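You operate a simulated robot arm through the tools that you are given. There is no shell and no other tool. Be economical: measure what you need, move in short steps, check, and stop when the job is done.

Carry out the task below with a simulated two-armed robot. There is one attempt and no reset: what you move stays moved.

TASK
Wipe up the spill on the top of the folding table with the yellow washcloth and put it back.

It is judged by the outcome, as a careful person would: the job done as asked, and still so three seconds after it is handed in. It fails if anything else is knocked over, pushed out of place, dropped, spilled or broken.

THE ROBOT
Two 7-joint arms with two-finger parallel grippers on one trunk, on a base that drives. Base frame: it is fixed to the floor where the robot stands at the start and does not move with it; the origin is under the middle of the robot, x ahead of it, y to its left, z up; the surface under the hand at the start is at about z = 740. Readings come in mm, rad, newtons and seconds.
The left shoulder is at the start at [70, 187, 1140], the right one opposite. With the tool pointing down near the work surface each hand reaches from about 280 to 780 mm from the robot's upright axis, wherever it stands, measured 20 degrees to its own side. Payload 3.91 kg a hand.
Tool frame (each hand has its own): the origin (TCP) lies between the finger pads and is the grasp point; the fingertips stand 30 mm ahead of it; z points along the fingers, y is the line along which they close. The gripper opens to 110 mm. The fingers are 20 mm wide and 10 mm thick; the gripper's body (48 by 112 mm) begins 55 mm behind the TCP.
Orientation is told as [roll, pitch, yaw] about the base's x, y, z axes, in that order, counted from this pose: with the fingers straight down and closing along the base's y, the tool's x points along the base's -x, its y along +y and its z along -z.

THE INTERFACE
- The arms move only by the tool move_arm. It takes "left_steps", "right_steps" or both (then of equal length, played together; a hand with none holds still); each is a list of rows, each an object of numbers (a shift or turn left out is 0, a gripper value left out holds the last): "dx", "dy", "dz": the shift along the base's x, y, z in mm; "rx", "ry", "rz": the turn, a rotation vector about the base's x, y, z in rad; "grip": the opening, from 0 (shut) to 1 (fully open). In form: [{"dx": .., "dy": .., "dz": .., "rx": .., "ry": .., "rz": .., "grip": ..}, ...]. A call has 1 to 12 rows; each row is the pose to reach, as a shift and turn from the pose commanded when the call began. A row lasts 0.2 s, in which the tool goes at most 50 mm and 0.15 rad; a call with a longer step from one row to the next is refused whole, and so is a gripper value outside its range. Where a pose cannot be reached the arm comes as near as it can. A force on the tool above 40 N (or 10 N above the force at the start of the call, whichever is more), or a blocked arm, ends the call early, and 0.2 s more pass. Each finger travels about 72 mm/s and halts on what it meets, pressing with about 30 N; the grip force reading is that of the motor and also rises with nothing between the fingers. The clock runs only during rows and for 0.2 s after the last one: add rows that repeat a pose to give the fingers time. The reply holds the time, the measured pose of the TCP, the force on the tool along the base axes, the opening and the grip force, in the units named above and with some noise, with the torque about the TCP (base axes, N m) and any sound that the robot's microphone picked up, and new pictures: "views" is both (left out), scene, wrist or none (wrist: the cameras of the hands that moved).
- Cameras (640 x 400 px; columns grow to the right, rows downward): "scene" is now at [116.2, -28, 1339.5]; the picture's right is [-0.40, -0.92, -0.00], its down [-0.74, 0.33, -0.59] and it looks along [0.54, -0.24, -0.81] (base axes); focal length 259 px, centre (320, 200). "left" rides on the left gripper at [72, -17, -103] in its tool frame; the picture's right is [0.23, 0.97, 0.00], its down [-0.76, 0.18, -0.62] and it looks along [-0.61, 0.14, 0.78] (tool axes); focal length 222 px, centre (320, 200). "right" rides on the right gripper at [72, 17, -103] in its tool frame; the picture's right is [-0.23, 0.97, 0.00], its down [-0.76, -0.18, -0.62] and it looks along [-0.61, -0.14, 0.78] (tool axes); focal length 222 px, centre (320, 200). There is no depth. A picture from a camera that has moved, and an enlarged one, comes with that camera's place and axes in the base frame and with its lens.
- lift_body(by): slides the trunk up (or, below 0, down) by that many mm; the arms and the scene camera ride with it, the base frame stays. It gives what a move gives, with no picture.
- drive_base(legs): drives the robot by 1 to 6 legs, each [ahead, turn to the left] in mm and rad, along the robot's own axes; the way and the turn of a leg run together, so that a leg with both is an arc; at most 1500 mm and 3.142 rad a leg. The arms and the cameras ride along, it lands a little off, and it stops where it bumps. It gives what a move gives, and a new picture of the scene camera.
- pan_tilt(pan, tilt): turns the head with the scene camera to pan (to the left, within 1.501 rad either way) and tilt (down, from -0.506 to 1.204), counted from straight ahead of the robot. It gives what a move gives, and a new picture of the scene camera.
- zoom(camera, box): a new picture of the part [left, top, right, bottom] of that camera's present view, enlarged. The clock stands still meanwhile.
- job_done(): hands the job in; it is judged then, once.

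Go step by step. Nothing tells you exact positions but the pictures and the camera data: compare them with the known pose of the tool, close in by small moves and look again before you grip or let go. The budget is 120 turns and 260 pictures, counting those below and the enlarged ones. Unless the task says otherwise, let go and move clear before handing in, and close with one line.

The tools are called after "Emit:" as a command line: name --argument value ..., lists and objects as JSON in quotes. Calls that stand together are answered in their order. move_arm: Moves the arms, as the interface text tells. Its arguments: {"type":"object","properties":{"left_steps":{"type":"array"},"right_steps":{"type":"array"},"views":{"type":"string","enum":["both","scene","wrist","none"]}},"required":[]} The other tools are called the same way: lift_body (by) slides the trunk up or down; drive_base (legs) drives the base; pan_tilt (pan, tilt) turns the head that bears the scene camera; zoom (camera, box) takes an enlarged picture of a part of a camera's view; job_done () hands the job in.

At the start:

```text
time_s: 0.0
left_tcp_pos: [527.1, -20.4, 1010.1]
left_tool_rot: [-0.001, -0.002, 0.0]
left_wrist_force: [-0.6, -0.2, -0.1]
left_torque: [-0.03, 0.02, 0.01]
left_gripper_width: 110.0
left_grasp_force: 0.0
right_tcp_pos: [410.8, -481.2, 1005.8]
right_tool_rot: [0.0, 0.0, 0.002]
right_wrist_force: [0.2, 1.1, -0.4]
right_torque: [0.03, 0.0, 0.02]
right_gripper_width: 110.2
right_grasp_force: 0.1
trunk travel left (down, up): [-650.0, 290.0]
robot x, y, heading: [-0.5, 2.5, -0.002]
head pan, tilt: [-0.414, 0.944]
```

scene: 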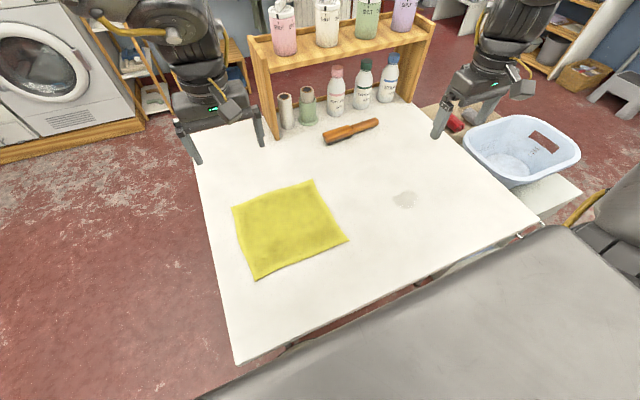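
right: 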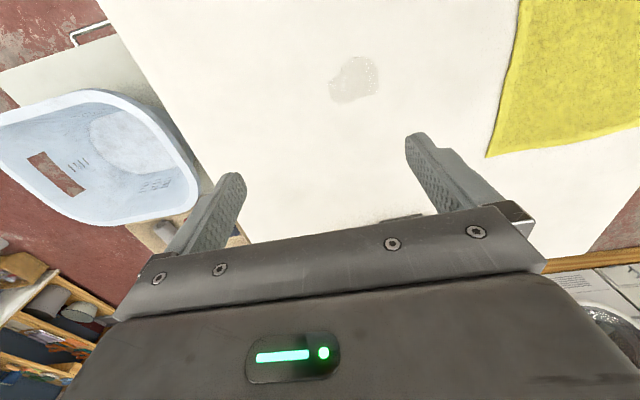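
left: 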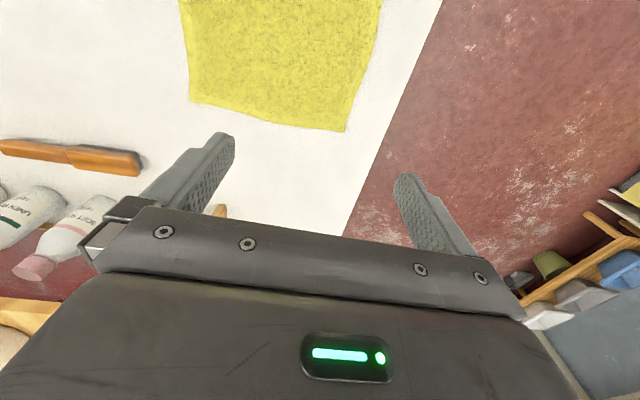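

The spill lies near [418, -428] and the yellow cloth covers about x 370–590, y -217–29 on the table top at z≈740. I'll take a closer look at both, plus the table's right-hand side.

Emit:
zoom --camera "scene" --box '[220, 160, 440, 298]'

Emit:
zoom --camera "right" --box '[280, 20, 440, 120]'

```text
2.90 times, centred on (330, 229) of scene
camera zoom: at [116.2, -28.0, 1339.5], right [-0.4, -0.92, 0.0], down [-0.74, 0.33, -0.59], along [0.54, -0.24, -0.81], focal length 750 px, centre (291, 116)
```

zoom: 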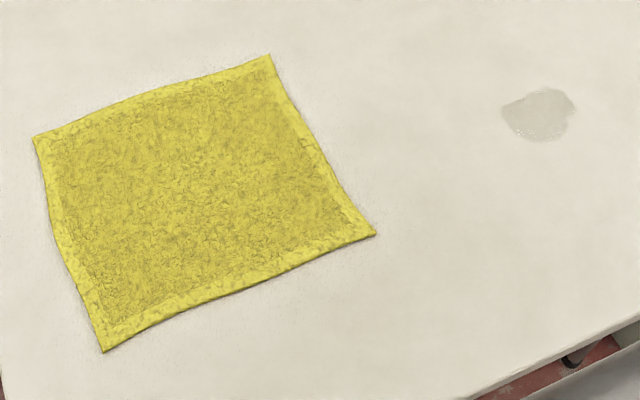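

```text
4.00 times, centred on (360, 70) of right
camera zoom: at [339.4, -463.9, 1108.2], right [0.23, 0.97, 0.0], down [0.76, -0.18, 0.62], along [0.61, -0.14, -0.78], focal length 888 px, centre (160, 720)
```

zoom: 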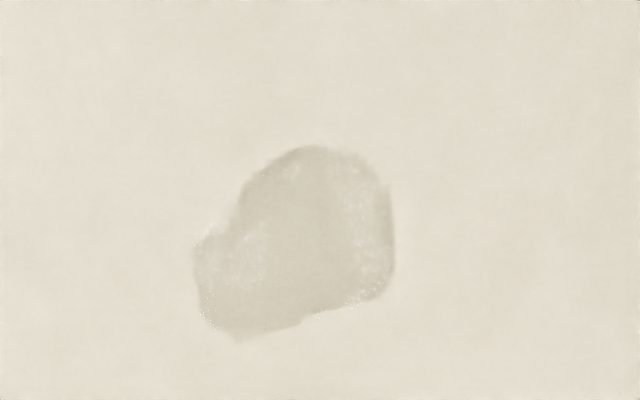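

The cloth is flat and roughly square, and the spill is about 80 mm across. I'll move the left hand away to the left and bring the right hand over the cloth's centre at [480, -94].

Emit:
move_arm --left_steps '[{"dy": 45}, {"dy": 90}, {"dy": 135}, {"dy": 180}, {"dy": 225}, {"dy": 260}, {"dy": 260}, {"dy": 260}, {"dy": 260}, {"dy": 260}]' --right_steps '[{"dy": 0}, {"dx": 8, "dy": 40}, {"dx": 16, "dy": 80}, {"dx": 24, "dy": 125}, {"dx": 32, "dy": 170}, {"dx": 40, "dy": 215}, {"dx": 48, "dy": 260}, {"dx": 56, "dy": 305}, {"dx": 64, "dy": 350}, {"dx": 69, "dy": 387, "grip": 0.6}]' --views "scene"

```text
time_s: 2.2
left_tcp_pos: [471.5, 164.3, 1004.7]
left_tool_rot: [0.0, -0.001, 0.004]
left_wrist_force: [0.3, 0.2, -0.2]
left_torque: [-0.02, 0.0, 0.01]
left_gripper_width: 109.9
left_grasp_force: 0.2
left hand out of reach, approached as far as the arm can: row 4, 5, 6, 7, 8, 9, 10
right_tcp_pos: [467.7, -221.3, 1005.0]
right_tool_rot: [0.002, 0.0, 0.001]
right_wrist_force: [0.0, -0.3, -0.1]
right_torque: [-0.03, -0.01, 0.0]
right_gripper_width: 65.9
right_grasp_force: 0.0
right hand out of reach, approached as far as the arm can: row 7, 8, 9, 10
trunk travel left (down, up): [-650.0, 290.0]
robot x, y, heading: [1.7, 1.3, -0.003]
head pan, tilt: [-0.414, 0.944]
camera scene: at [116.3, -27.0, 1339.5], right [-0.4, -0.92, 0.0], down [-0.74, 0.33, -0.59], along [0.54, -0.24, -0.81], focal length 259 px, centre (320, 200)
```

scene: 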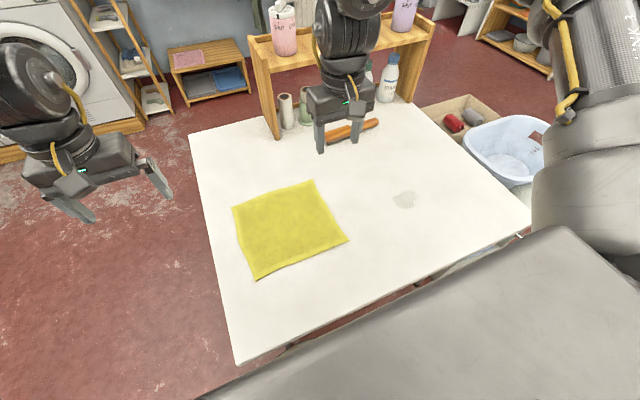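

The right hand stopped short at y=-221. I'll go lower, where reach should be better, and try for the centre again.

Emit:
move_arm --right_steps '[{"dz": -45}, {"dz": -90}, {"dz": -130}, {"dz": -130, "dy": 40, "dx": 5}, {"dz": -130, "dy": 80, "dx": 10}, {"dz": -130, "dy": 127, "dx": 12}, {"dz": -130, "dy": 127, "dx": 12}]' --views "scene"

```text
time_s: 3.8
left_tcp_pos: [471.4, 163.2, 1006.1]
left_tool_rot: [0.0, 0.0, 0.004]
left_wrist_force: [0.2, 0.0, -0.2]
left_torque: [0.0, 0.0, -0.01]
left_gripper_width: 109.9
left_grasp_force: 0.0
right_tcp_pos: [467.2, -239.1, 909.5]
right_tool_rot: [0.001, 0.0, 0.0]
right_wrist_force: [-0.1, -0.4, 0.5]
right_torque: [0.01, -0.01, 0.05]
right_gripper_width: 66.2
right_grasp_force: 0.0
right hand out of reach, approached as far as the arm can: row 1, 2, 3, 4, 5, 6, 7
trunk travel left (down, up): [-650.0, 290.0]
robot x, y, heading: [-1.5, -0.8, 0.002]
head pan, tilt: [-0.414, 0.944]
camera scene: at [116.2, -27.6, 1339.6], right [-0.4, -0.92, 0.0], down [-0.74, 0.33, -0.59], along [0.54, -0.24, -0.81], focal length 259 px, centre (320, 200)
```

scene: 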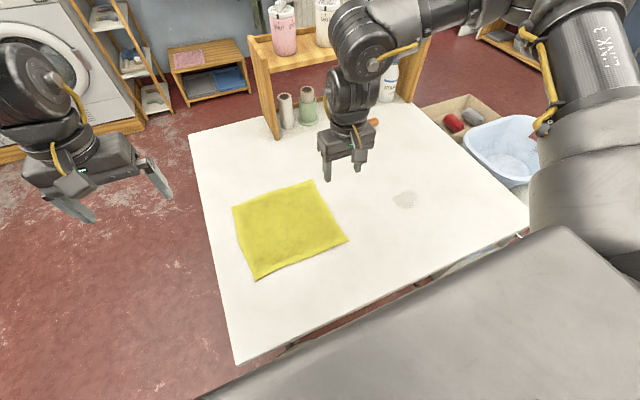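

The arm seems stuck in an awkward configuration rather than truly out of range. I'll back off outward and forward, then approach at larger x.

Emit:
move_arm --right_steps '[{"dx": 0, "dy": 0, "dz": 0}]' --views "none"

```text
time_s: 4.2
left_tcp_pos: [470.6, 164.2, 1004.9]
left_tool_rot: [0.001, -0.003, 0.004]
left_wrist_force: [0.2, -0.6, 0.3]
left_torque: [0.0, 0.0, -0.01]
left_gripper_width: 110.0
left_grasp_force: 0.1
right_tcp_pos: [466.5, -239.8, 910.2]
right_tool_rot: [0.003, -0.001, -0.001]
right_wrist_force: [-0.8, -0.7, -0.7]
right_torque: [0.0, 0.0, -0.04]
right_gripper_width: 66.4
right_grasp_force: 0.2
trunk travel left (down, up): [-650.0, 290.0]
robot x, y, heading: [3.3, -0.2, 0.004]
head pan, tilt: [-0.414, 0.944]
```

The commanded pose resets to the reached one, so shifts count from [467, -240, 910]. Next I'll go forward and then left.

Emit:
move_arm --right_steps '[{"dx": 40}, {"dx": 80}, {"dx": 120}, {"dx": 120, "dy": 40}, {"dx": 120, "dy": 80}, {"dx": 120, "dy": 120}, {"dx": 120, "dy": 146}, {"dx": 120, "dy": 146}]' --views "scene"

```text
time_s: 6.0
left_tcp_pos: [471.2, 163.4, 1007.4]
left_tool_rot: [0.0, -0.002, 0.004]
left_wrist_force: [0.3, 0.2, 0.5]
left_torque: [-0.01, -0.02, -0.01]
left_gripper_width: 110.0
left_grasp_force: 0.1
right_tcp_pos: [508.7, -248.1, 949.3]
right_tool_rot: [0.001, -0.003, 0.0]
right_wrist_force: [-0.4, 0.3, -0.3]
right_torque: [0.01, -0.01, -0.01]
right_gripper_width: 65.9
right_grasp_force: 0.1
right hand out of reach, approached as far as the arm can: row 1, 2, 3, 4, 5, 6, 7, 8
trunk travel left (down, up): [-650.0, 290.0]
robot x, y, heading: [-2.9, 3.4, -0.006]
head pan, tilt: [-0.414, 0.944]
camera scene: at [116.3, -27.8, 1339.5], right [-0.4, -0.92, 0.0], down [-0.74, 0.33, -0.59], along [0.54, -0.24, -0.81], focal length 259 px, centre (320, 200)
```

scene: 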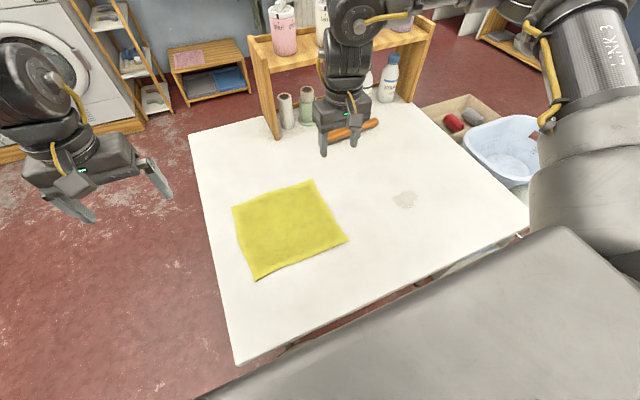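

It looks like a joint limit. I'll try letting the tool yaw along with the leftward move.

Emit:
move_arm --right_steps '[{"rz": 0.14}, {"rz": 0.28}, {"rz": 0.42}, {"rz": 0.56}, {"rz": 0.56, "dy": 40}, {"rz": 0.56, "dy": 80}, {"rz": 0.56, "dy": 120}, {"rz": 0.56, "dy": 150}]' --views "none"

```text
time_s: 7.8
left_tcp_pos: [470.0, 162.7, 1006.6]
left_tool_rot: [-0.002, -0.001, 0.004]
left_wrist_force: [0.6, 0.0, 0.0]
left_torque: [0.0, 0.01, 0.04]
left_gripper_width: 109.9
left_grasp_force: 0.1
right_tcp_pos: [467.9, -223.2, 965.5]
right_tool_rot: [0.001, -0.003, 0.562]
right_wrist_force: [-1.0, 0.1, -0.3]
right_torque: [-0.02, 0.01, 0.04]
right_gripper_width: 66.1
right_grasp_force: 0.0
right hand out of reach, approached as far as the arm can: row 5, 6, 7, 8
trunk travel left (down, up): [-650.0, 290.0]
robot x, y, heading: [-0.1, 3.8, -0.002]
head pan, tilt: [-0.414, 0.944]
```

Yaw isn't the limit. I'll undo it and test lowering straight down, since the stated reach is for near the surface.

Emit:
move_arm --right_steps '[{"rz": -0.14, "dy": -20}, {"rz": -0.28, "dy": -40}, {"rz": -0.42, "dy": -60}, {"rz": -0.56, "dy": -60, "dz": -30}, {"rz": -0.56, "dy": -60, "dz": -70}, {"rz": -0.56, "dy": -60, "dz": -110}, {"rz": -0.56, "dy": -60, "dz": -140}, {"rz": -0.56, "dy": -30, "dz": -140}, {"rz": -0.56, "dy": 10, "dz": -140}, {"rz": -0.56, "dy": 50, "dz": -140}, {"rz": -0.56, "dy": 90, "dz": -140}, {"rz": -0.56, "dy": 129, "dz": -140}]' --views "scene"

```text
time_s: 10.4
left_tcp_pos: [470.3, 162.6, 1006.6]
left_tool_rot: [-0.002, 0.0, 0.004]
left_wrist_force: [-0.5, -0.5, 0.9]
left_torque: [-0.02, -0.03, 0.03]
left_gripper_width: 109.9
left_grasp_force: 0.0
right_tcp_pos: [453.3, -254.7, 871.8]
right_tool_rot: [0.003, 0.001, 0.002]
right_wrist_force: [-0.1, 0.6, 0.1]
right_torque: [-0.03, 0.0, -0.01]
right_gripper_width: 65.8
right_grasp_force: 0.0
right hand out of reach, approached as far as the arm can: row 7, 8, 9, 10, 11, 12
trunk travel left (down, up): [-650.0, 290.0]
robot x, y, heading: [0.9, -0.1, 0.003]
head pan, tilt: [-0.414, 0.944]
camera scene: at [116.3, -27.9, 1339.5], right [-0.4, -0.92, 0.0], down [-0.74, 0.33, -0.59], along [0.54, -0.24, -0.81], focal length 259 px, centre (320, 200)
```

scene: 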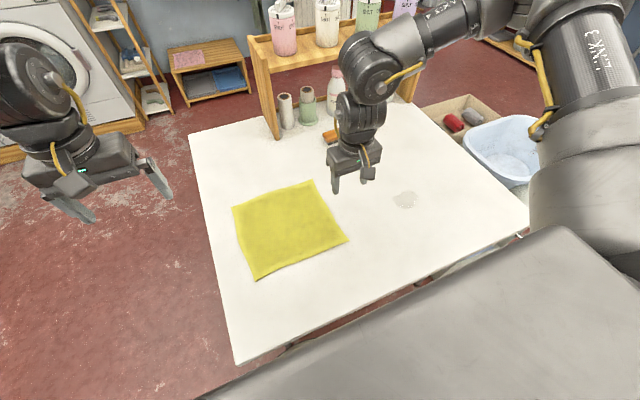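

I'll turn the base to the left instead so the cloth falls on the right arm's side. First I'm checking the clearance between base and table.

Emit:
pan_tilt --pan 0.3 --tilt 1.2

Emit:
pan_tilt --pan -0.9 --tilt 1.1

```text
time_s: 11.5
left_tcp_pos: [470.6, 162.6, 1006.0]
left_tool_rot: [-0.002, -0.002, 0.003]
left_wrist_force: [-0.3, 0.4, -0.3]
left_torque: [-0.01, -0.05, 0.04]
left_gripper_width: 110.1
left_grasp_force: 0.1
right_tcp_pos: [452.2, -255.0, 872.2]
right_tool_rot: [0.001, 0.004, 0.001]
right_wrist_force: [0.4, 0.8, 0.7]
right_torque: [-0.03, -0.03, -0.01]
right_gripper_width: 65.7
right_grasp_force: 0.0
trunk travel left (down, up): [-650.0, 290.0]
robot x, y, heading: [0.3, -2.9, 0.001]
head pan, tilt: [0.3, 1.201]
camera scene: at [102.8, 18.1, 1323.0], right [0.29, -0.96, 0.0], down [-0.89, -0.27, -0.36], along [0.35, 0.11, -0.93], focal length 259 px, centre (320, 200)
```

scene: 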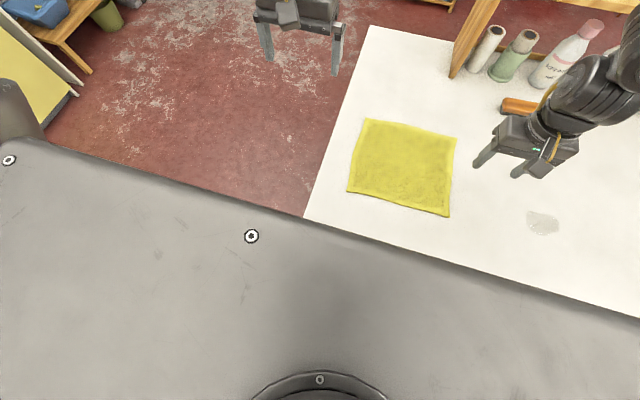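

```text
time_s: 12.9
left_tcp_pos: [470.2, 163.8, 1005.4]
left_tool_rot: [-0.001, -0.002, 0.001]
left_wrist_force: [0.8, 0.7, 0.9]
left_torque: [0.0, -0.03, 0.0]
left_gripper_width: 110.0
left_grasp_force: 0.0
right_tcp_pos: [451.8, -256.1, 872.7]
right_tool_rot: [0.003, 0.001, 0.001]
right_wrist_force: [0.1, -0.5, -0.7]
right_torque: [0.01, -0.03, 0.03]
right_gripper_width: 65.8
right_grasp_force: 0.1
trunk travel left (down, up): [-650.0, 290.0]
robot x, y, heading: [0.9, 0.3, -0.002]
head pan, tilt: [-0.901, 1.1]
camera scene: at [88.6, -47.8, 1328.9], right [-0.78, -0.62, 0.0], down [-0.55, 0.7, -0.45], along [0.28, -0.36, -0.89], focal length 259 px, centre (320, 200)
```

scene: 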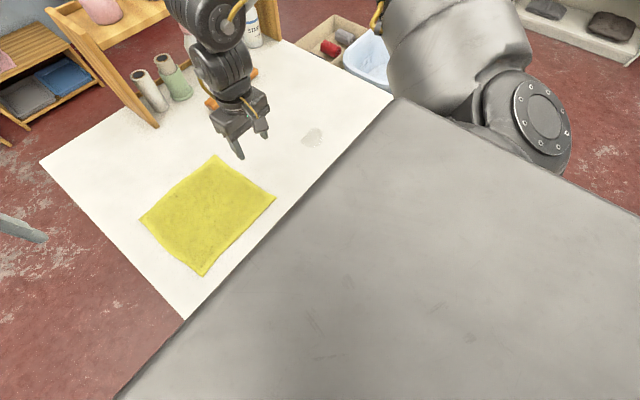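

The torso is a wide slab near the table edge, so I'll back off 80 mm and then turn left 0.4 rad.

Emit:
drive_base --legs '[[-80, 0], [0, 0.4]]'

Emit:
pan_tilt --pan -0.75 --tilt 0.9

```text
time_s: 15.1
left_tcp_pos: [288.6, 332.1, 1004.8]
left_tool_rot: [0.0, -0.002, 0.4]
left_wrist_force: [-0.7, -0.1, 0.0]
left_torque: [0.01, 0.0, 0.0]
left_gripper_width: 110.2
left_grasp_force: 0.1
right_tcp_pos: [434.7, -60.9, 870.5]
right_tool_rot: [0.001, 0.002, 0.397]
right_wrist_force: [0.4, 0.9, 0.0]
right_torque: [0.0, 0.04, -0.01]
right_gripper_width: 65.8
right_grasp_force: 0.0
trunk travel left (down, up): [-650.0, 290.0]
robot x, y, heading: [-84.4, -0.8, 0.395]
head pan, tilt: [-0.901, 1.1]
camera scene: at [18.7, -9.1, 1329.0], right [-0.48, -0.88, 0.0], down [-0.78, 0.43, -0.45], along [0.4, -0.22, -0.89], focal length 259 px, centre (320, 200)
```

scene: 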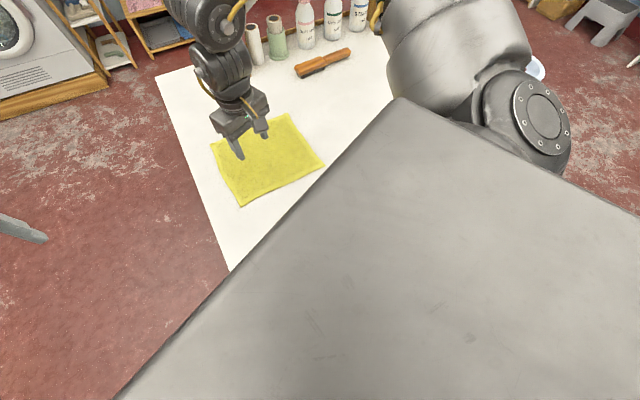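

```text
time_s: 15.9
left_tcp_pos: [289.8, 333.7, 1006.4]
left_tool_rot: [0.0, -0.001, 0.399]
left_wrist_force: [1.0, 0.1, -0.7]
left_torque: [-0.01, -0.01, 0.0]
left_gripper_width: 110.2
left_grasp_force: 0.0
right_tcp_pos: [434.0, -60.0, 871.2]
right_tool_rot: [0.0, 0.0, 0.398]
right_wrist_force: [0.6, -0.6, 0.0]
right_torque: [0.0, 0.03, -0.02]
right_gripper_width: 65.8
right_grasp_force: 0.1
trunk travel left (down, up): [-650.0, 290.0]
robot x, y, heading: [-83.7, 3.2, 0.401]
head pan, tilt: [-0.75, 0.901]
camera scene: at [34.5, -5.0, 1342.7], right [-0.35, -0.94, 0.0], down [-0.74, 0.27, -0.62], along [0.58, -0.22, -0.78], focal length 259 px, centre (320, 200)
```

scene: 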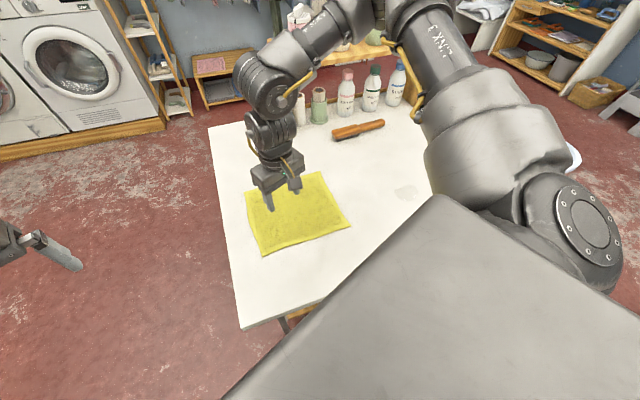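

The turn worked, and the right hand is now over the cloth at [434, -60]. Next I move to the cloth's centre, square the yaw, and descend to 30 mm above it.

Emit:
move_arm --right_steps '[{"dx": 10, "dy": -10, "rz": -0.13}, {"dx": 30, "dy": -25, "rz": -0.26}, {"dx": 45, "dy": -36, "rz": -0.4}, {"dx": 45, "dy": -36, "rz": -0.4, "dz": -35}, {"dx": 45, "dy": -36, "rz": -0.4, "dz": -70}, {"dx": 45, "dy": -36, "rz": -0.4, "dz": -70}]' --views "both"

```text
time_s: 17.3
left_tcp_pos: [289.8, 331.9, 1005.6]
left_tool_rot: [0.001, -0.003, 0.4]
left_wrist_force: [0.4, -0.4, 0.1]
left_torque: [-0.03, -0.02, -0.02]
left_gripper_width: 110.0
left_grasp_force: 0.0
right_tcp_pos: [519.3, -144.6, 830.0]
right_tool_rot: [0.004, 0.0, 0.0]
right_wrist_force: [-0.5, 1.1, 0.7]
right_torque: [-0.01, -0.02, -0.02]
right_gripper_width: 65.9
right_grasp_force: 0.0
right hand out of reach, approached as far as the arm can: row 1, 2, 3, 4, 5, 6
trunk travel left (down, up): [-650.0, 290.0]
robot x, y, heading: [-83.5, 0.1, 0.398]
head pan, tilt: [-0.75, 0.901]
camera scene: at [34.4, -5.1, 1342.8], right [-0.35, -0.94, 0.0], down [-0.73, 0.27, -0.62], along [0.58, -0.22, -0.78], focal length 259 px, centre (320, 200)
camera right: at [448.2, -127.1, 934.7], right [0.23, 0.97, 0.0], down [0.76, -0.18, 0.62], along [0.61, -0.14, -0.78], focal length 222 px, centre (320, 200)
```

scene: 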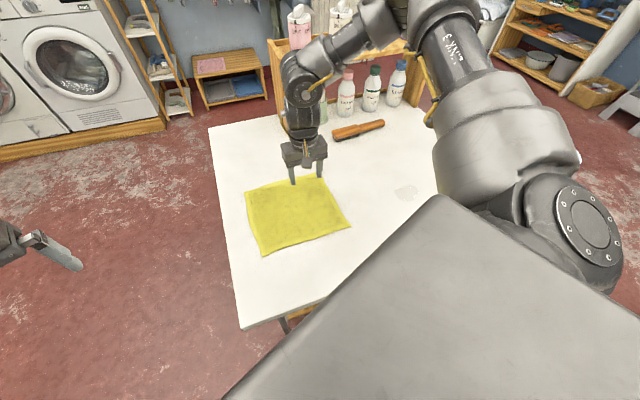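
right: 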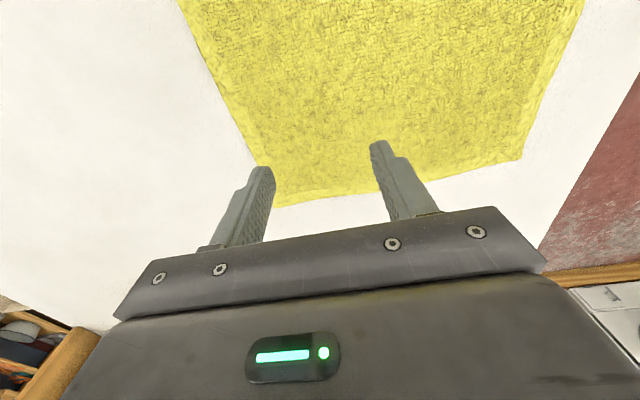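

The right arm is blocked at inner positions, perhaps by its joint branch. The left hand is over free floor, so I'll test whether it can lower to table height from an inner position.

Emit:
move_arm --left_steps '[{"dx": 13, "dy": -30}, {"dx": 26, "dy": -60}, {"dx": 39, "dy": -92}, {"dx": 39, "dy": -92, "dz": -45}, {"dx": 39, "dy": -92, "dz": -90}, {"dx": 39, "dy": -92, "dz": -135}, {"dx": 39, "dy": -92, "dz": -180}, {"dx": 39, "dy": -92, "dz": -225}, {"dx": 39, "dy": -92, "dz": -225}]' --views "scene"

```text
time_s: 19.3
left_tcp_pos: [328.9, 240.9, 775.6]
left_tool_rot: [0.0, -0.002, 0.401]
left_wrist_force: [-0.2, 0.7, -0.6]
left_torque: [-0.01, -0.01, 0.02]
left_gripper_width: 110.1
left_grasp_force: 0.0
right_tcp_pos: [519.7, -144.0, 831.4]
right_tool_rot: [0.003, 0.002, 0.002]
right_wrist_force: [0.1, -0.9, -0.6]
right_torque: [0.0, 0.03, 0.01]
right_gripper_width: 65.8
right_grasp_force: 0.0
trunk travel left (down, up): [-650.0, 290.0]
robot x, y, heading: [-81.5, 0.5, 0.395]
head pan, tilt: [-0.75, 0.901]
camera scene: at [34.1, -5.3, 1342.8], right [-0.35, -0.94, 0.0], down [-0.73, 0.27, -0.62], along [0.58, -0.22, -0.78], focal length 259 px, centre (320, 200)
```

scene: 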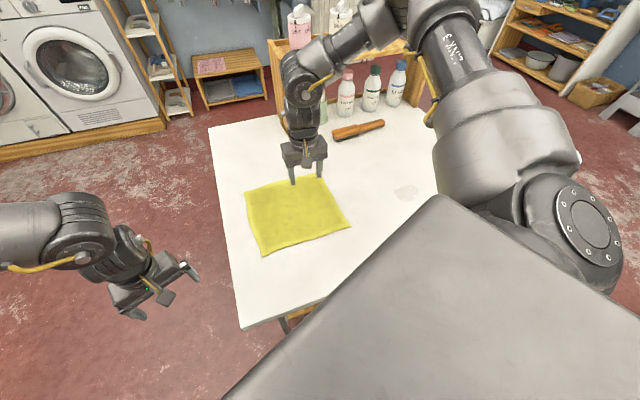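

The left arm reaches table height easily. I'm now testing, still over bare floor, the two robot-relative spots it would need (cloth and spill) if the base is turned to about -0.7 rad.

Emit:
move_arm --left_steps '[{"dx": -15, "dy": 45}, {"dx": -30, "dy": 90}, {"dx": -45, "dy": 135}, {"dx": -60, "dy": 180}, {"dx": -72, "dy": 214}, {"dx": -72, "dy": 214}]' --views "none"

Emit:
move_arm --left_steps '[{"dx": 40, "dy": -30}, {"dx": 80, "dy": -60}, {"dx": 120, "dy": -90}, {"dx": 160, "dy": -120}, {"dx": 200, "dy": -150}, {"dx": 240, "dy": -180}, {"dx": 269, "dy": -208}, {"dx": 269, "dy": -208}]' --views "scene"

```text
time_s: 20.7
left_tcp_pos: [230.3, 335.8, 802.9]
left_tool_rot: [0.004, -0.001, 0.404]
left_wrist_force: [-0.2, 0.0, 0.2]
left_torque: [0.01, -0.02, 0.01]
left_gripper_width: 110.0
left_grasp_force: 0.1
left hand out of reach, approached as far as the arm can: row 2, 3, 4, 5, 6
right_tcp_pos: [521.0, -146.3, 831.2]
right_tool_rot: [0.003, 0.004, 0.003]
right_wrist_force: [-0.2, 0.1, 0.7]
right_torque: [-0.03, 0.0, 0.01]
right_gripper_width: 65.9
right_grasp_force: 0.1
trunk travel left (down, up): [-650.0, 290.0]
robot x, y, heading: [-79.4, 1.3, 0.395]
head pan, tilt: [-0.75, 0.901]
```

```text
time_s: 22.5
left_tcp_pos: [466.5, 155.4, 806.0]
left_tool_rot: [0.001, -0.001, 0.4]
left_wrist_force: [0.6, -0.3, -0.7]
left_torque: [0.01, 0.0, 0.0]
left_gripper_width: 109.8
left_grasp_force: 0.1
left hand out of reach, approached as far as the arm can: row 6, 7, 8
right_tcp_pos: [519.6, -145.5, 831.6]
right_tool_rot: [0.003, 0.005, 0.002]
right_wrist_force: [-0.2, 0.7, -0.5]
right_torque: [-0.02, 0.01, -0.03]
right_gripper_width: 65.9
right_grasp_force: 0.1
trunk travel left (down, up): [-650.0, 290.0]
robot x, y, heading: [-81.8, 0.4, 0.397]
head pan, tilt: [-0.75, 0.901]
camera scene: at [35.1, -6.2, 1342.7], right [-0.35, -0.94, 0.0], down [-0.74, 0.27, -0.62], along [0.58, -0.21, -0.78], focal length 259 px, centre (320, 200)
```

scene: 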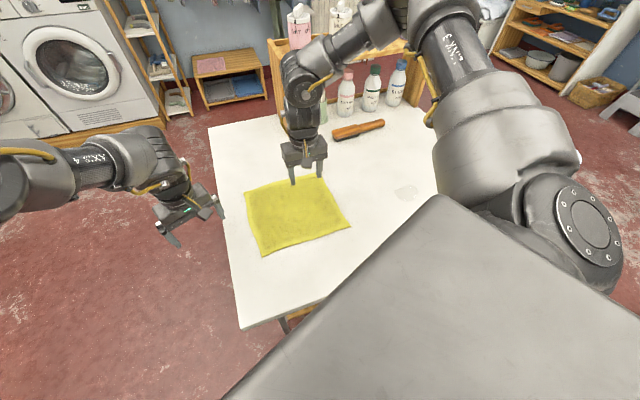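

The left hand's lateral range is limited (about -70 to +190 mm), but it is reliable there, so I'll use it and turn the base between cloth and spill. First I retract both hands to safe, raised poses.

Emit:
move_arm --left_steps '[{"dz": 40}, {"dz": 80}, {"dz": 120}, {"dz": 140, "dx": -40, "dy": 20}, {"dz": 140, "dx": -80, "dy": 40}, {"dz": 140, "dx": -110, "dy": 60}, {"dz": 140, "dx": -110, "dy": 60}]' --right_steps '[{"dz": 45}, {"dz": 90}, {"dz": 130, "dx": -5, "dy": -20}, {"dz": 150, "dx": -15, "dy": -55}, {"dz": 175, "dx": -25, "dy": -90}, {"dz": 175, "dx": -36, "dy": -135}, {"dz": 175, "dx": -36, "dy": -139}]' --views "none"

Emit:
drive_base --legs '[[0, -0.7]]'

Emit:
pan_tilt --pan 0.0 --tilt 0.95

```text
time_s: 24.1
left_tcp_pos: [356.9, 216.3, 943.9]
left_tool_rot: [-0.002, -0.001, 0.401]
left_wrist_force: [-0.3, 0.3, -0.8]
left_torque: [-0.05, 0.01, 0.0]
left_gripper_width: 109.8
left_grasp_force: 0.1
right_tcp_pos: [486.1, -278.5, 1006.3]
right_tool_rot: [0.002, 0.004, -0.001]
right_wrist_force: [0.5, 0.6, 0.6]
right_torque: [0.01, -0.01, 0.01]
right_gripper_width: 65.9
right_grasp_force: 0.0
trunk travel left (down, up): [-650.0, 290.0]
robot x, y, heading: [-83.5, 2.7, 0.394]
head pan, tilt: [-0.75, 0.901]
```

```text
time_s: 26.3
left_tcp_pos: [392.4, -118.4, 943.3]
left_tool_rot: [0.002, -0.002, -0.302]
left_wrist_force: [-0.2, -0.5, 0.4]
left_torque: [-0.01, 0.02, 0.01]
left_gripper_width: 109.9
left_grasp_force: 0.0
right_tcp_pos: [172.0, -577.5, 1005.2]
right_tool_rot: [0.001, 0.0, -0.703]
right_wrist_force: [-0.3, 0.2, 0.1]
right_torque: [0.0, 0.02, -0.02]
right_gripper_width: 66.1
right_grasp_force: 0.1
trunk travel left (down, up): [-650.0, 290.0]
robot x, y, heading: [-82.7, -2.3, -0.308]
head pan, tilt: [-0.75, 0.901]
camera scene: at [2.4, -79.2, 1342.8], right [-0.87, -0.49, 0.0], down [-0.39, 0.68, -0.62], along [0.31, -0.54, -0.78], focal length 259 px, centre (320, 200)
```

scene: 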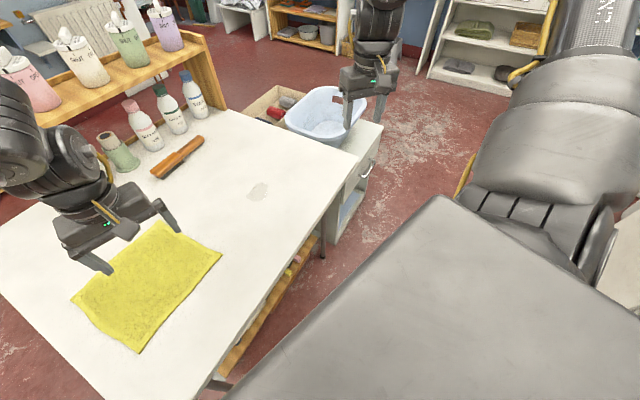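

```text
time_s: 27.4
left_tcp_pos: [391.7, -118.0, 944.6]
left_tool_rot: [0.002, -0.003, -0.301]
left_wrist_force: [0.2, 0.1, -0.2]
left_torque: [0.0, 0.01, -0.02]
left_gripper_width: 110.0
left_grasp_force: 0.1
right_tcp_pos: [171.1, -579.4, 1005.6]
right_tool_rot: [0.001, 0.002, -0.704]
right_wrist_force: [-0.5, 0.3, 0.1]
right_torque: [0.04, 0.01, 0.02]
right_gripper_width: 65.8
right_grasp_force: 0.1
trunk travel left (down, up): [-650.0, 290.0]
robot x, y, heading: [-79.1, -0.0, -0.304]
head pan, tilt: [0.0, 0.949]
camera scene: at [34.5, -35.6, 1339.2], right [-0.3, -0.95, 0.0], down [-0.78, 0.25, -0.58], along [0.56, -0.18, -0.81], focal length 259 px, centre (320, 200)
```

scene: 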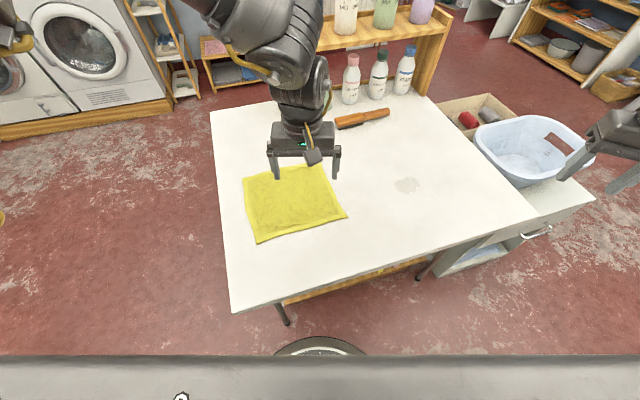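

The base is clear of the table. I'm bringing the left hand over the cloth centre [480, -94] and down to just above it.

Emit:
move_arm --left_steps '[{"dx": 30, "dy": 8, "rz": 0.1}, {"dx": 60, "dy": 16, "rz": 0.2}, {"dx": 88, "dy": 24, "rz": 0.3}, {"dx": 88, "dy": 24, "rz": 0.3, "dz": -45, "grip": 0.5}, {"dx": 88, "dy": 24, "rz": 0.3, "dz": -90}, {"dx": 88, "dy": 24, "rz": 0.3, "dz": -135}, {"dx": 88, "dy": 24, "rz": 0.3, "dz": -150}, {"dx": 88, "dy": 24, "rz": 0.3, "dz": -150}]' --views "both"

```text
time_s: 29.2
left_tcp_pos: [479.0, -95.3, 795.8]
left_tool_rot: [-0.001, -0.001, -0.001]
left_wrist_force: [0.8, -0.3, -0.1]
left_torque: [-0.04, -0.01, 0.04]
left_gripper_width: 55.0
left_grasp_force: 0.0
right_tcp_pos: [171.5, -578.5, 1007.1]
right_tool_rot: [0.002, 0.0, -0.701]
right_wrist_force: [-0.7, 0.2, -0.5]
right_torque: [0.04, -0.01, -0.01]
right_gripper_width: 65.9
right_grasp_force: 0.0
trunk travel left (down, up): [-650.0, 290.0]
robot x, y, heading: [-82.7, 1.1, -0.302]
head pan, tilt: [0.0, 0.949]
camera scene: at [34.4, -35.4, 1339.2], right [-0.3, -0.95, 0.0], down [-0.78, 0.24, -0.58], along [0.56, -0.17, -0.81], focal length 259 px, centre (320, 200)
camera left: at [405.7, -112.4, 898.4], right [-0.23, 0.97, 0.0], down [0.76, 0.18, 0.62], along [0.61, 0.14, -0.78], focal length 222 px, centre (320, 200)
```

scene: 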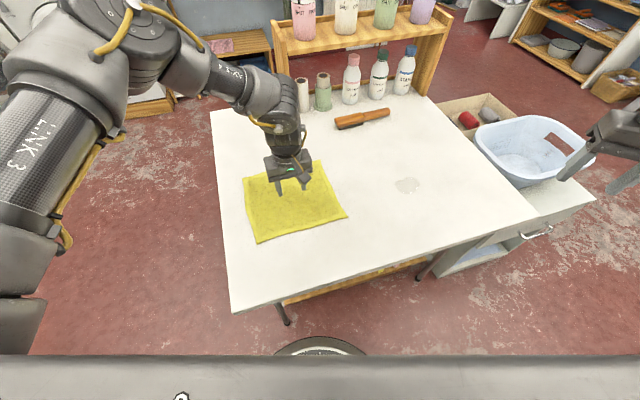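
left: 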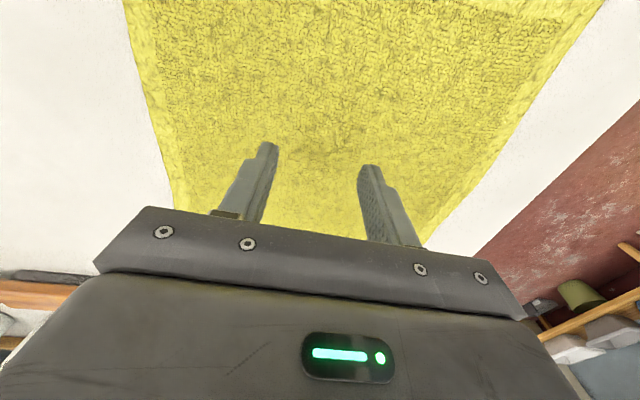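

Fingers are above the cloth's centre. I'll lower until they touch.

Emit:
move_arm --left_steps '[{"dz": -10}, {"dz": -18}, {"dz": -22}, {"dz": -25}]' --views "wrist"

```text
time_s: 30.2
left_tcp_pos: [478.4, -94.7, 772.9]
left_tool_rot: [-0.003, -0.006, -0.001]
left_wrist_force: [-1.1, 3.7, 24.8]
left_torque: [0.02, 0.02, -0.03]
left_gripper_width: 54.7
left_grasp_force: 0.1
right_tcp_pos: [170.0, -579.1, 1007.4]
right_tool_rot: [0.002, -0.002, -0.703]
right_wrist_force: [1.0, 0.1, 0.2]
right_torque: [-0.03, 0.0, -0.01]
right_gripper_width: 66.1
right_grasp_force: 0.1
trunk travel left (down, up): [-650.0, 290.0]
robot x, y, heading: [-83.4, 2.6, -0.307]
head pan, tilt: [0.0, 0.949]
camera left: at [405.0, -111.7, 875.3], right [-0.23, 0.97, 0.0], down [0.76, 0.18, 0.63], along [0.61, 0.14, -0.78], focal length 222 px, centre (320, 200)
```

left: 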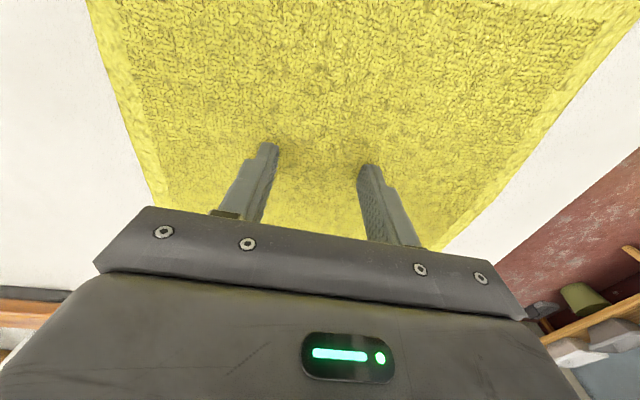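

It's in contact at z≈773 with about 25 N. Closing now to gather a fold of cloth.

Emit:
move_arm --left_steps '[{"grip": 0.35, "dz": 0}, {"grip": 0.2, "dz": 0}, {"grip": 0.05, "dz": 0}, {"grip": 0, "dz": 0}, {"grip": 0}, {"grip": 0}]' --views "wrist"

```text
time_s: 31.6
left_tcp_pos: [476.8, -93.9, 773.1]
left_tool_rot: [0.0, -0.007, -0.001]
left_wrist_force: [1.2, -2.4, 37.6]
left_torque: [-0.11, -0.03, 0.02]
left_gripper_width: 6.0
left_grasp_force: 30.0
right_tcp_pos: [169.1, -578.3, 1007.3]
right_tool_rot: [0.003, -0.002, -0.704]
right_wrist_force: [-0.3, -0.3, 0.6]
right_torque: [0.01, -0.02, 0.01]
right_gripper_width: 66.0
right_grasp_force: 0.0
trunk travel left (down, up): [-650.0, 290.0]
robot x, y, heading: [-84.1, -0.3, -0.309]
head pan, tilt: [0.0, 0.949]
camera left: at [404.0, -112.0, 875.1], right [-0.23, 0.97, 0.0], down [0.76, 0.18, 0.63], along [0.61, 0.14, -0.78], focal length 222 px, centre (320, 200)
```

left: 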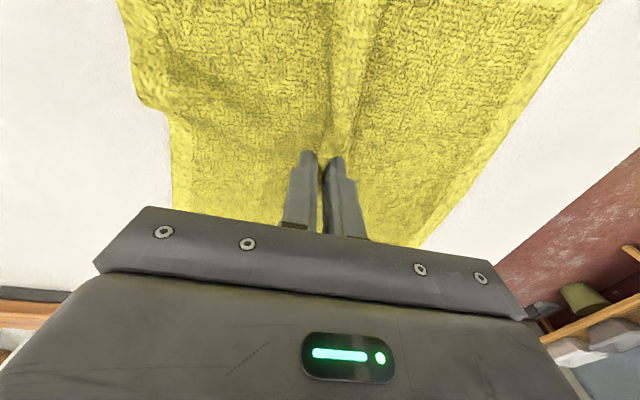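

I have a firm fold. I'll ease the pressure by 10 mm so the cloth stays spread, then drag it over by turning the base toward the spill.

Emit:
move_arm --left_steps '[{"dz": 6}, {"dz": 12}, {"dz": 12}]' --views "wrist"

Emit:
drive_base --legs '[[0, -0.2]]'

```text
time_s: 32.4
left_tcp_pos: [479.1, -95.0, 780.9]
left_tool_rot: [0.001, -0.001, -0.002]
left_wrist_force: [0.5, 0.4, 0.4]
left_torque: [0.03, -0.01, -0.01]
left_gripper_width: 5.2
left_grasp_force: 30.2
right_tcp_pos: [172.4, -578.0, 1005.6]
right_tool_rot: [0.002, 0.002, -0.704]
right_wrist_force: [-0.1, -0.5, -0.1]
right_torque: [0.02, -0.01, -0.02]
right_gripper_width: 66.1
right_grasp_force: 0.0
trunk travel left (down, up): [-650.0, 290.0]
robot x, y, heading: [-82.6, 0.3, -0.301]
head pan, tilt: [0.0, 0.949]
camera left: at [406.2, -111.6, 883.7], right [-0.23, 0.97, 0.0], down [0.76, 0.18, 0.62], along [0.61, 0.14, -0.78], focal length 222 px, centre (320, 200)
```

left: 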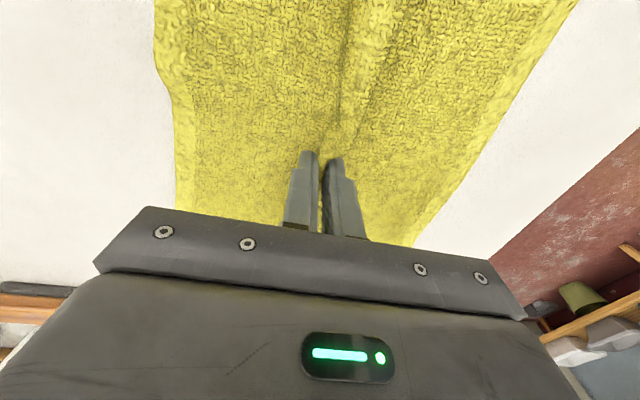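

```text
time_s: 33.6
left_tcp_pos: [447.9, -208.7, 781.3]
left_tool_rot: [0.001, -0.002, -0.21]
left_wrist_force: [0.3, 0.6, 0.5]
left_torque: [-0.03, -0.03, 0.05]
left_gripper_width: 5.1
left_grasp_force: 29.6
right_tcp_pos: [46.2, -618.6, 1005.6]
right_tool_rot: [0.002, 0.002, -0.913]
right_wrist_force: [0.1, -0.1, -0.9]
right_torque: [-0.01, 0.0, 0.02]
right_gripper_width: 66.1
right_grasp_force: 0.1
trunk travel left (down, up): [-650.0, 290.0]
robot x, y, heading: [-82.8, 1.4, -0.511]
head pan, tilt: [0.0, 0.949]
camera scene: at [24.1, -59.1, 1339.1], right [-0.49, -0.87, 0.0], down [-0.71, 0.4, -0.58], along [0.51, -0.29, -0.81], focal length 259 px, centre (320, 200)
```

scene: 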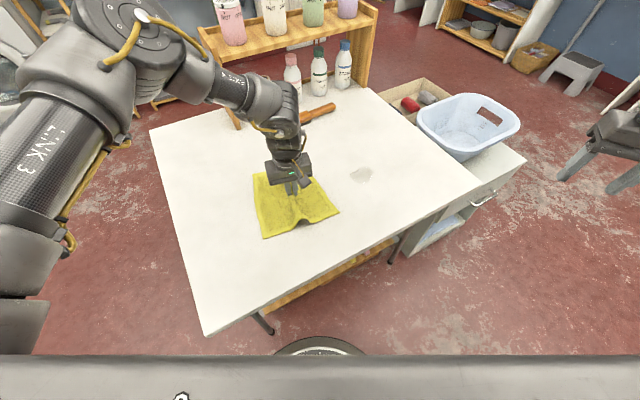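

The cloth follows well and stays spread. Turning a bit more.

Emit:
drive_base --legs '[[0, -0.22]]'

```text
time_s: 34.8
left_tcp_pos: [390.0, -317.9, 781.2]
left_tool_rot: [0.002, -0.003, -0.427]
left_wrist_force: [-0.3, 0.0, 0.1]
left_torque: [-0.02, 0.02, 0.09]
left_gripper_width: 5.1
left_grasp_force: 30.2
right_tcp_pos: [-90.8, -631.4, 1005.2]
right_tool_rot: [0.003, 0.0, -1.129]
right_wrist_force: [-0.3, -0.8, 0.0]
right_torque: [0.0, -0.03, 0.02]
right_gripper_width: 66.0
right_grasp_force: 0.0
trunk travel left (down, up): [-650.0, 290.0]
robot x, y, heading: [-82.5, 1.9, -0.731]
head pan, tilt: [0.0, 0.949]
camera scene: at [8.4, -80.7, 1339.2], right [-0.67, -0.74, 0.0], down [-0.6, 0.54, -0.58], along [0.43, -0.39, -0.81], focal length 259 px, centre (320, 200)
```

scene: 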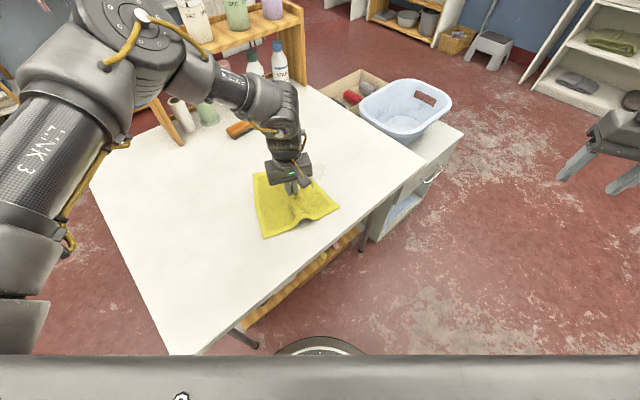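

The spill is just ahead of the hand. I'll slide onto it at [417, -428] and press lightly.

Emit:
move_arm --left_steps '[{"dx": 7, "dy": -28}, {"dx": 14, "dy": -56}, {"dx": 20, "dy": -84}, {"dx": 27, "dy": -110}, {"dx": 27, "dy": -110, "dz": -4}, {"dx": 27, "dy": -110, "dz": -8}]' --views "both"

```text
time_s: 36.2
left_tcp_pos: [401.8, -411.4, 781.1]
left_tool_rot: [-0.001, -0.003, -0.426]
left_wrist_force: [0.2, 0.4, 0.1]
left_torque: [0.01, -0.01, 0.09]
left_gripper_width: 5.1
left_grasp_force: 29.8
left hand out of reach, approached as far as the arm can: row 4, 5, 6
right_tcp_pos: [-89.3, -632.0, 1004.9]
right_tool_rot: [-0.001, 0.001, -1.13]
right_wrist_force: [-0.4, 0.4, -0.5]
right_torque: [0.01, 0.0, 0.02]
right_gripper_width: 66.1
right_grasp_force: 0.1
trunk travel left (down, up): [-650.0, 290.0]
robot x, y, heading: [-80.0, -1.5, -0.73]
head pan, tilt: [0.0, 0.949]
camera scene: at [8.7, -80.9, 1339.1], right [-0.67, -0.74, 0.0], down [-0.61, 0.54, -0.58], along [0.43, -0.39, -0.81], focal length 259 px, centre (320, 200)
camera left: at [328.5, -397.3, 884.8], right [0.2, 0.98, 0.0], down [0.77, -0.15, 0.63], along [0.61, -0.12, -0.78], focal length 222 px, centre (320, 200)
```

scene: 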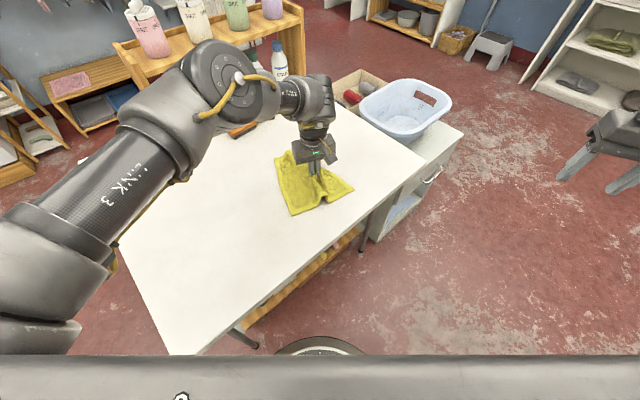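
left: 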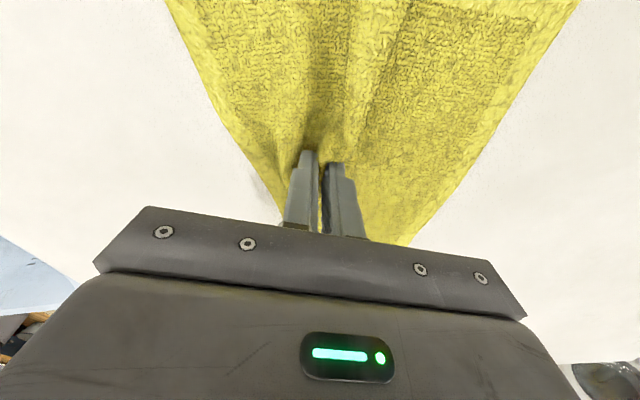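

The arm is at its reach limit, slightly short. I'll drive the base ahead 60 mm; the torso corner still clears the table edge by about 40 mm.

Emit:
drive_base --legs '[[60, 0]]'

```text
time_s: 37.2
left_tcp_pos: [445.2, -450.8, 782.6]
left_tool_rot: [-0.001, -0.003, -0.426]
left_wrist_force: [-1.0, -0.3, -0.6]
left_torque: [0.0, 0.0, 0.03]
left_gripper_width: 4.5
left_grasp_force: 29.9
right_tcp_pos: [-46.6, -670.1, 1005.3]
right_tool_rot: [0.002, 0.0, -1.131]
right_wrist_force: [-0.5, 1.0, -0.2]
right_torque: [-0.05, 0.0, -0.02]
right_gripper_width: 66.1
right_grasp_force: 0.0
trunk travel left (down, up): [-650.0, 290.0]
robot x, y, heading: [-36.8, -45.1, -0.732]
head pan, tilt: [0.0, 0.949]
camera scene: at [51.5, -118.6, 1339.4], right [-0.67, -0.74, 0.0], down [-0.6, 0.54, -0.58], along [0.43, -0.39, -0.81], focal length 259 px, centre (320, 200)
```

scene: 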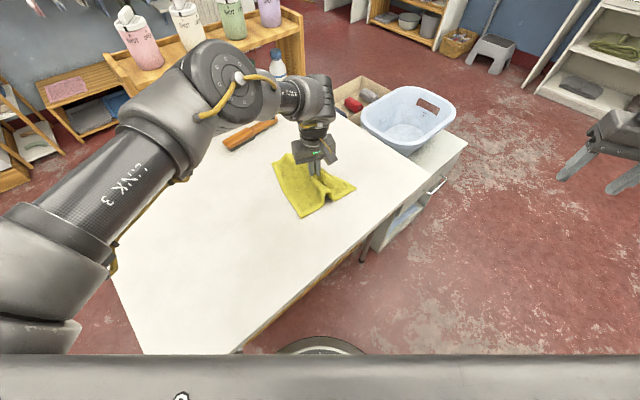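

The hand is now past the spill's centre. I'll pull back onto it and press down.

Emit:
move_arm --left_steps '[{"dx": -14, "dy": 11}, {"dx": -28, "dy": 23}, {"dx": -28, "dy": 23, "dz": -5}, {"dx": -28, "dy": 23, "dz": -9}, {"dx": -28, "dy": 23, "dz": -11}]' --views "wrist"

```text
time_s: 38.4
left_tcp_pos: [417.8, -427.4, 773.5]
left_tool_rot: [-0.005, -0.007, -0.425]
left_wrist_force: [-0.8, -2.3, 19.5]
left_torque: [-0.15, -0.13, 0.06]
left_gripper_width: 4.6
left_grasp_force: 29.6
right_tcp_pos: [-47.7, -669.6, 1007.2]
right_tool_rot: [0.0, 0.0, -1.131]
right_wrist_force: [0.8, 0.1, 0.0]
right_torque: [0.01, 0.04, 0.0]
right_gripper_width: 66.0
right_grasp_force: 0.2
trunk travel left (down, up): [-650.0, 290.0]
robot x, y, heading: [-41.0, -41.5, -0.729]
head pan, tilt: [0.0, 0.949]
camera left: at [344.0, -412.6, 876.6], right [0.2, 0.98, 0.0], down [0.76, -0.15, 0.63], along [0.61, -0.13, -0.78], focal length 222 px, centre (320, 200)
```

left: 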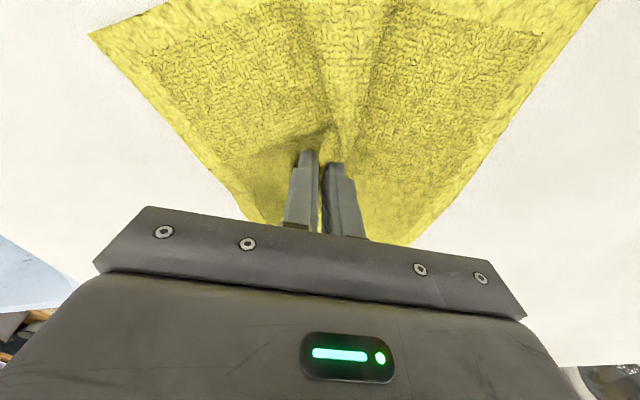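

Pressing at about 20 N on the spill. I'm wiping back and forth in overlapping strokes.

Emit:
move_arm --left_steps '[{"dx": -25, "dy": 0}, {"dx": -45, "dy": 0}, {"dx": -10, "dy": 0}, {"dx": 20, "dy": 0}, {"dx": 42, "dy": 0}, {"dx": 32, "dy": -18}, {"dx": 0, "dy": -20}, {"dx": -38, "dy": -20}, {"dx": -22, "dy": -40}, {"dx": 15, "dy": -40}, {"dx": 0, "dy": -20}, {"dx": 0, "dy": 0}]' --views "none"

Emit:
move_arm --left_steps '[{"dx": 30, "dy": 10}, {"dx": 40, "dy": 20}, {"dx": 0, "dy": 20}, {"dx": -40, "dy": 20}, {"dx": -28, "dy": 40}, {"dx": 0, "dy": 40}, {"dx": 28, "dy": 40}, {"dx": 15, "dy": 10}, {"dx": 10, "dy": -30}, {"dx": -20, "dy": -45}, {"dx": -20, "dy": -10}, {"dx": 0, "dy": 0}]' --views "both"

```text
time_s: 41.0
left_tcp_pos: [418.0, -428.5, 774.2]
left_tool_rot: [-0.002, -0.005, -0.427]
left_wrist_force: [0.5, -7.2, 27.0]
left_torque: [-0.29, -0.17, 0.01]
left_gripper_width: 4.7
left_grasp_force: 30.5
left hand out of reach, approached as far as the arm can: row 10
right_tcp_pos: [-48.0, -670.5, 1005.6]
right_tool_rot: [0.002, 0.0, -1.131]
right_wrist_force: [0.0, -0.4, -0.2]
right_torque: [0.01, 0.05, 0.01]
right_gripper_width: 66.1
right_grasp_force: 0.2
trunk travel left (down, up): [-650.0, 290.0]
robot x, y, heading: [-35.6, -39.3, -0.728]
head pan, tilt: [0.0, 0.949]
```

```text
time_s: 42.1
left_tcp_pos: [382.6, -400.5, 773.8]
left_tool_rot: [-0.016, -0.006, -0.43]
left_wrist_force: [-6.5, -0.6, 21.7]
left_torque: [-0.13, 0.1, 0.05]
left_gripper_width: 4.9
left_grasp_force: 30.0
right_tcp_pos: [-48.3, -668.7, 1006.9]
right_tool_rot: [-0.001, -0.002, -1.132]
right_wrist_force: [-0.1, -0.7, -0.2]
right_torque: [-0.01, 0.02, 0.01]
right_gripper_width: 66.2
right_grasp_force: 0.1
trunk travel left (down, up): [-650.0, 290.0]
robot x, y, heading: [-34.8, -38.8, -0.733]
head pan, tilt: [0.0, 0.949]
stopped in row 5 (left hand): the force on the tool passed its limit at 42 N (the readings are from after the stop); the commanded pose is now the measured one
camera scene: at [51.9, -118.1, 1339.1], right [-0.67, -0.74, 0.0], down [-0.6, 0.54, -0.58], along [0.43, -0.39, -0.81], focal length 259 px, centre (320, 200)
camera left: at [310.8, -384.6, 876.8], right [0.2, 0.98, -0.02], down [0.77, -0.15, 0.62], along [0.61, -0.14, -0.78], focal length 222 px, centre (320, 200)
```

scene: 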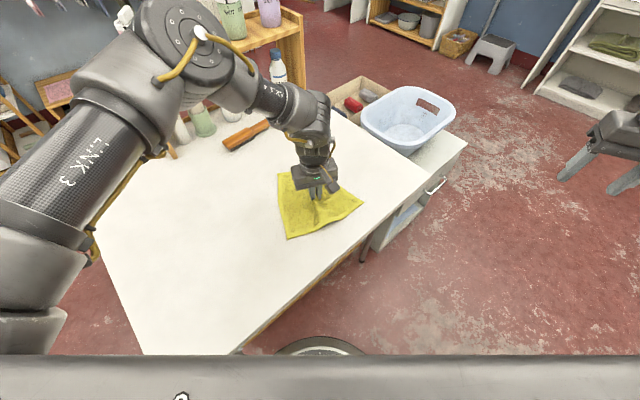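
left: 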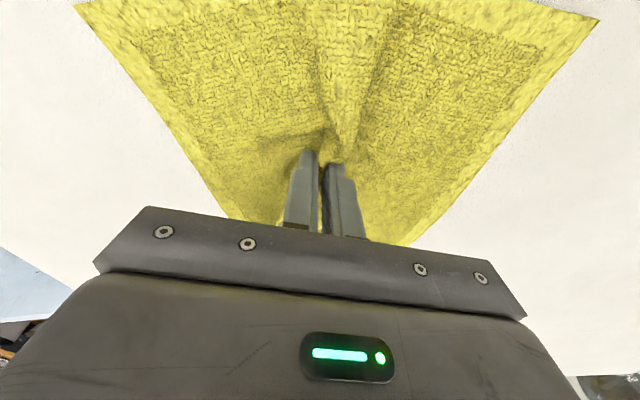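

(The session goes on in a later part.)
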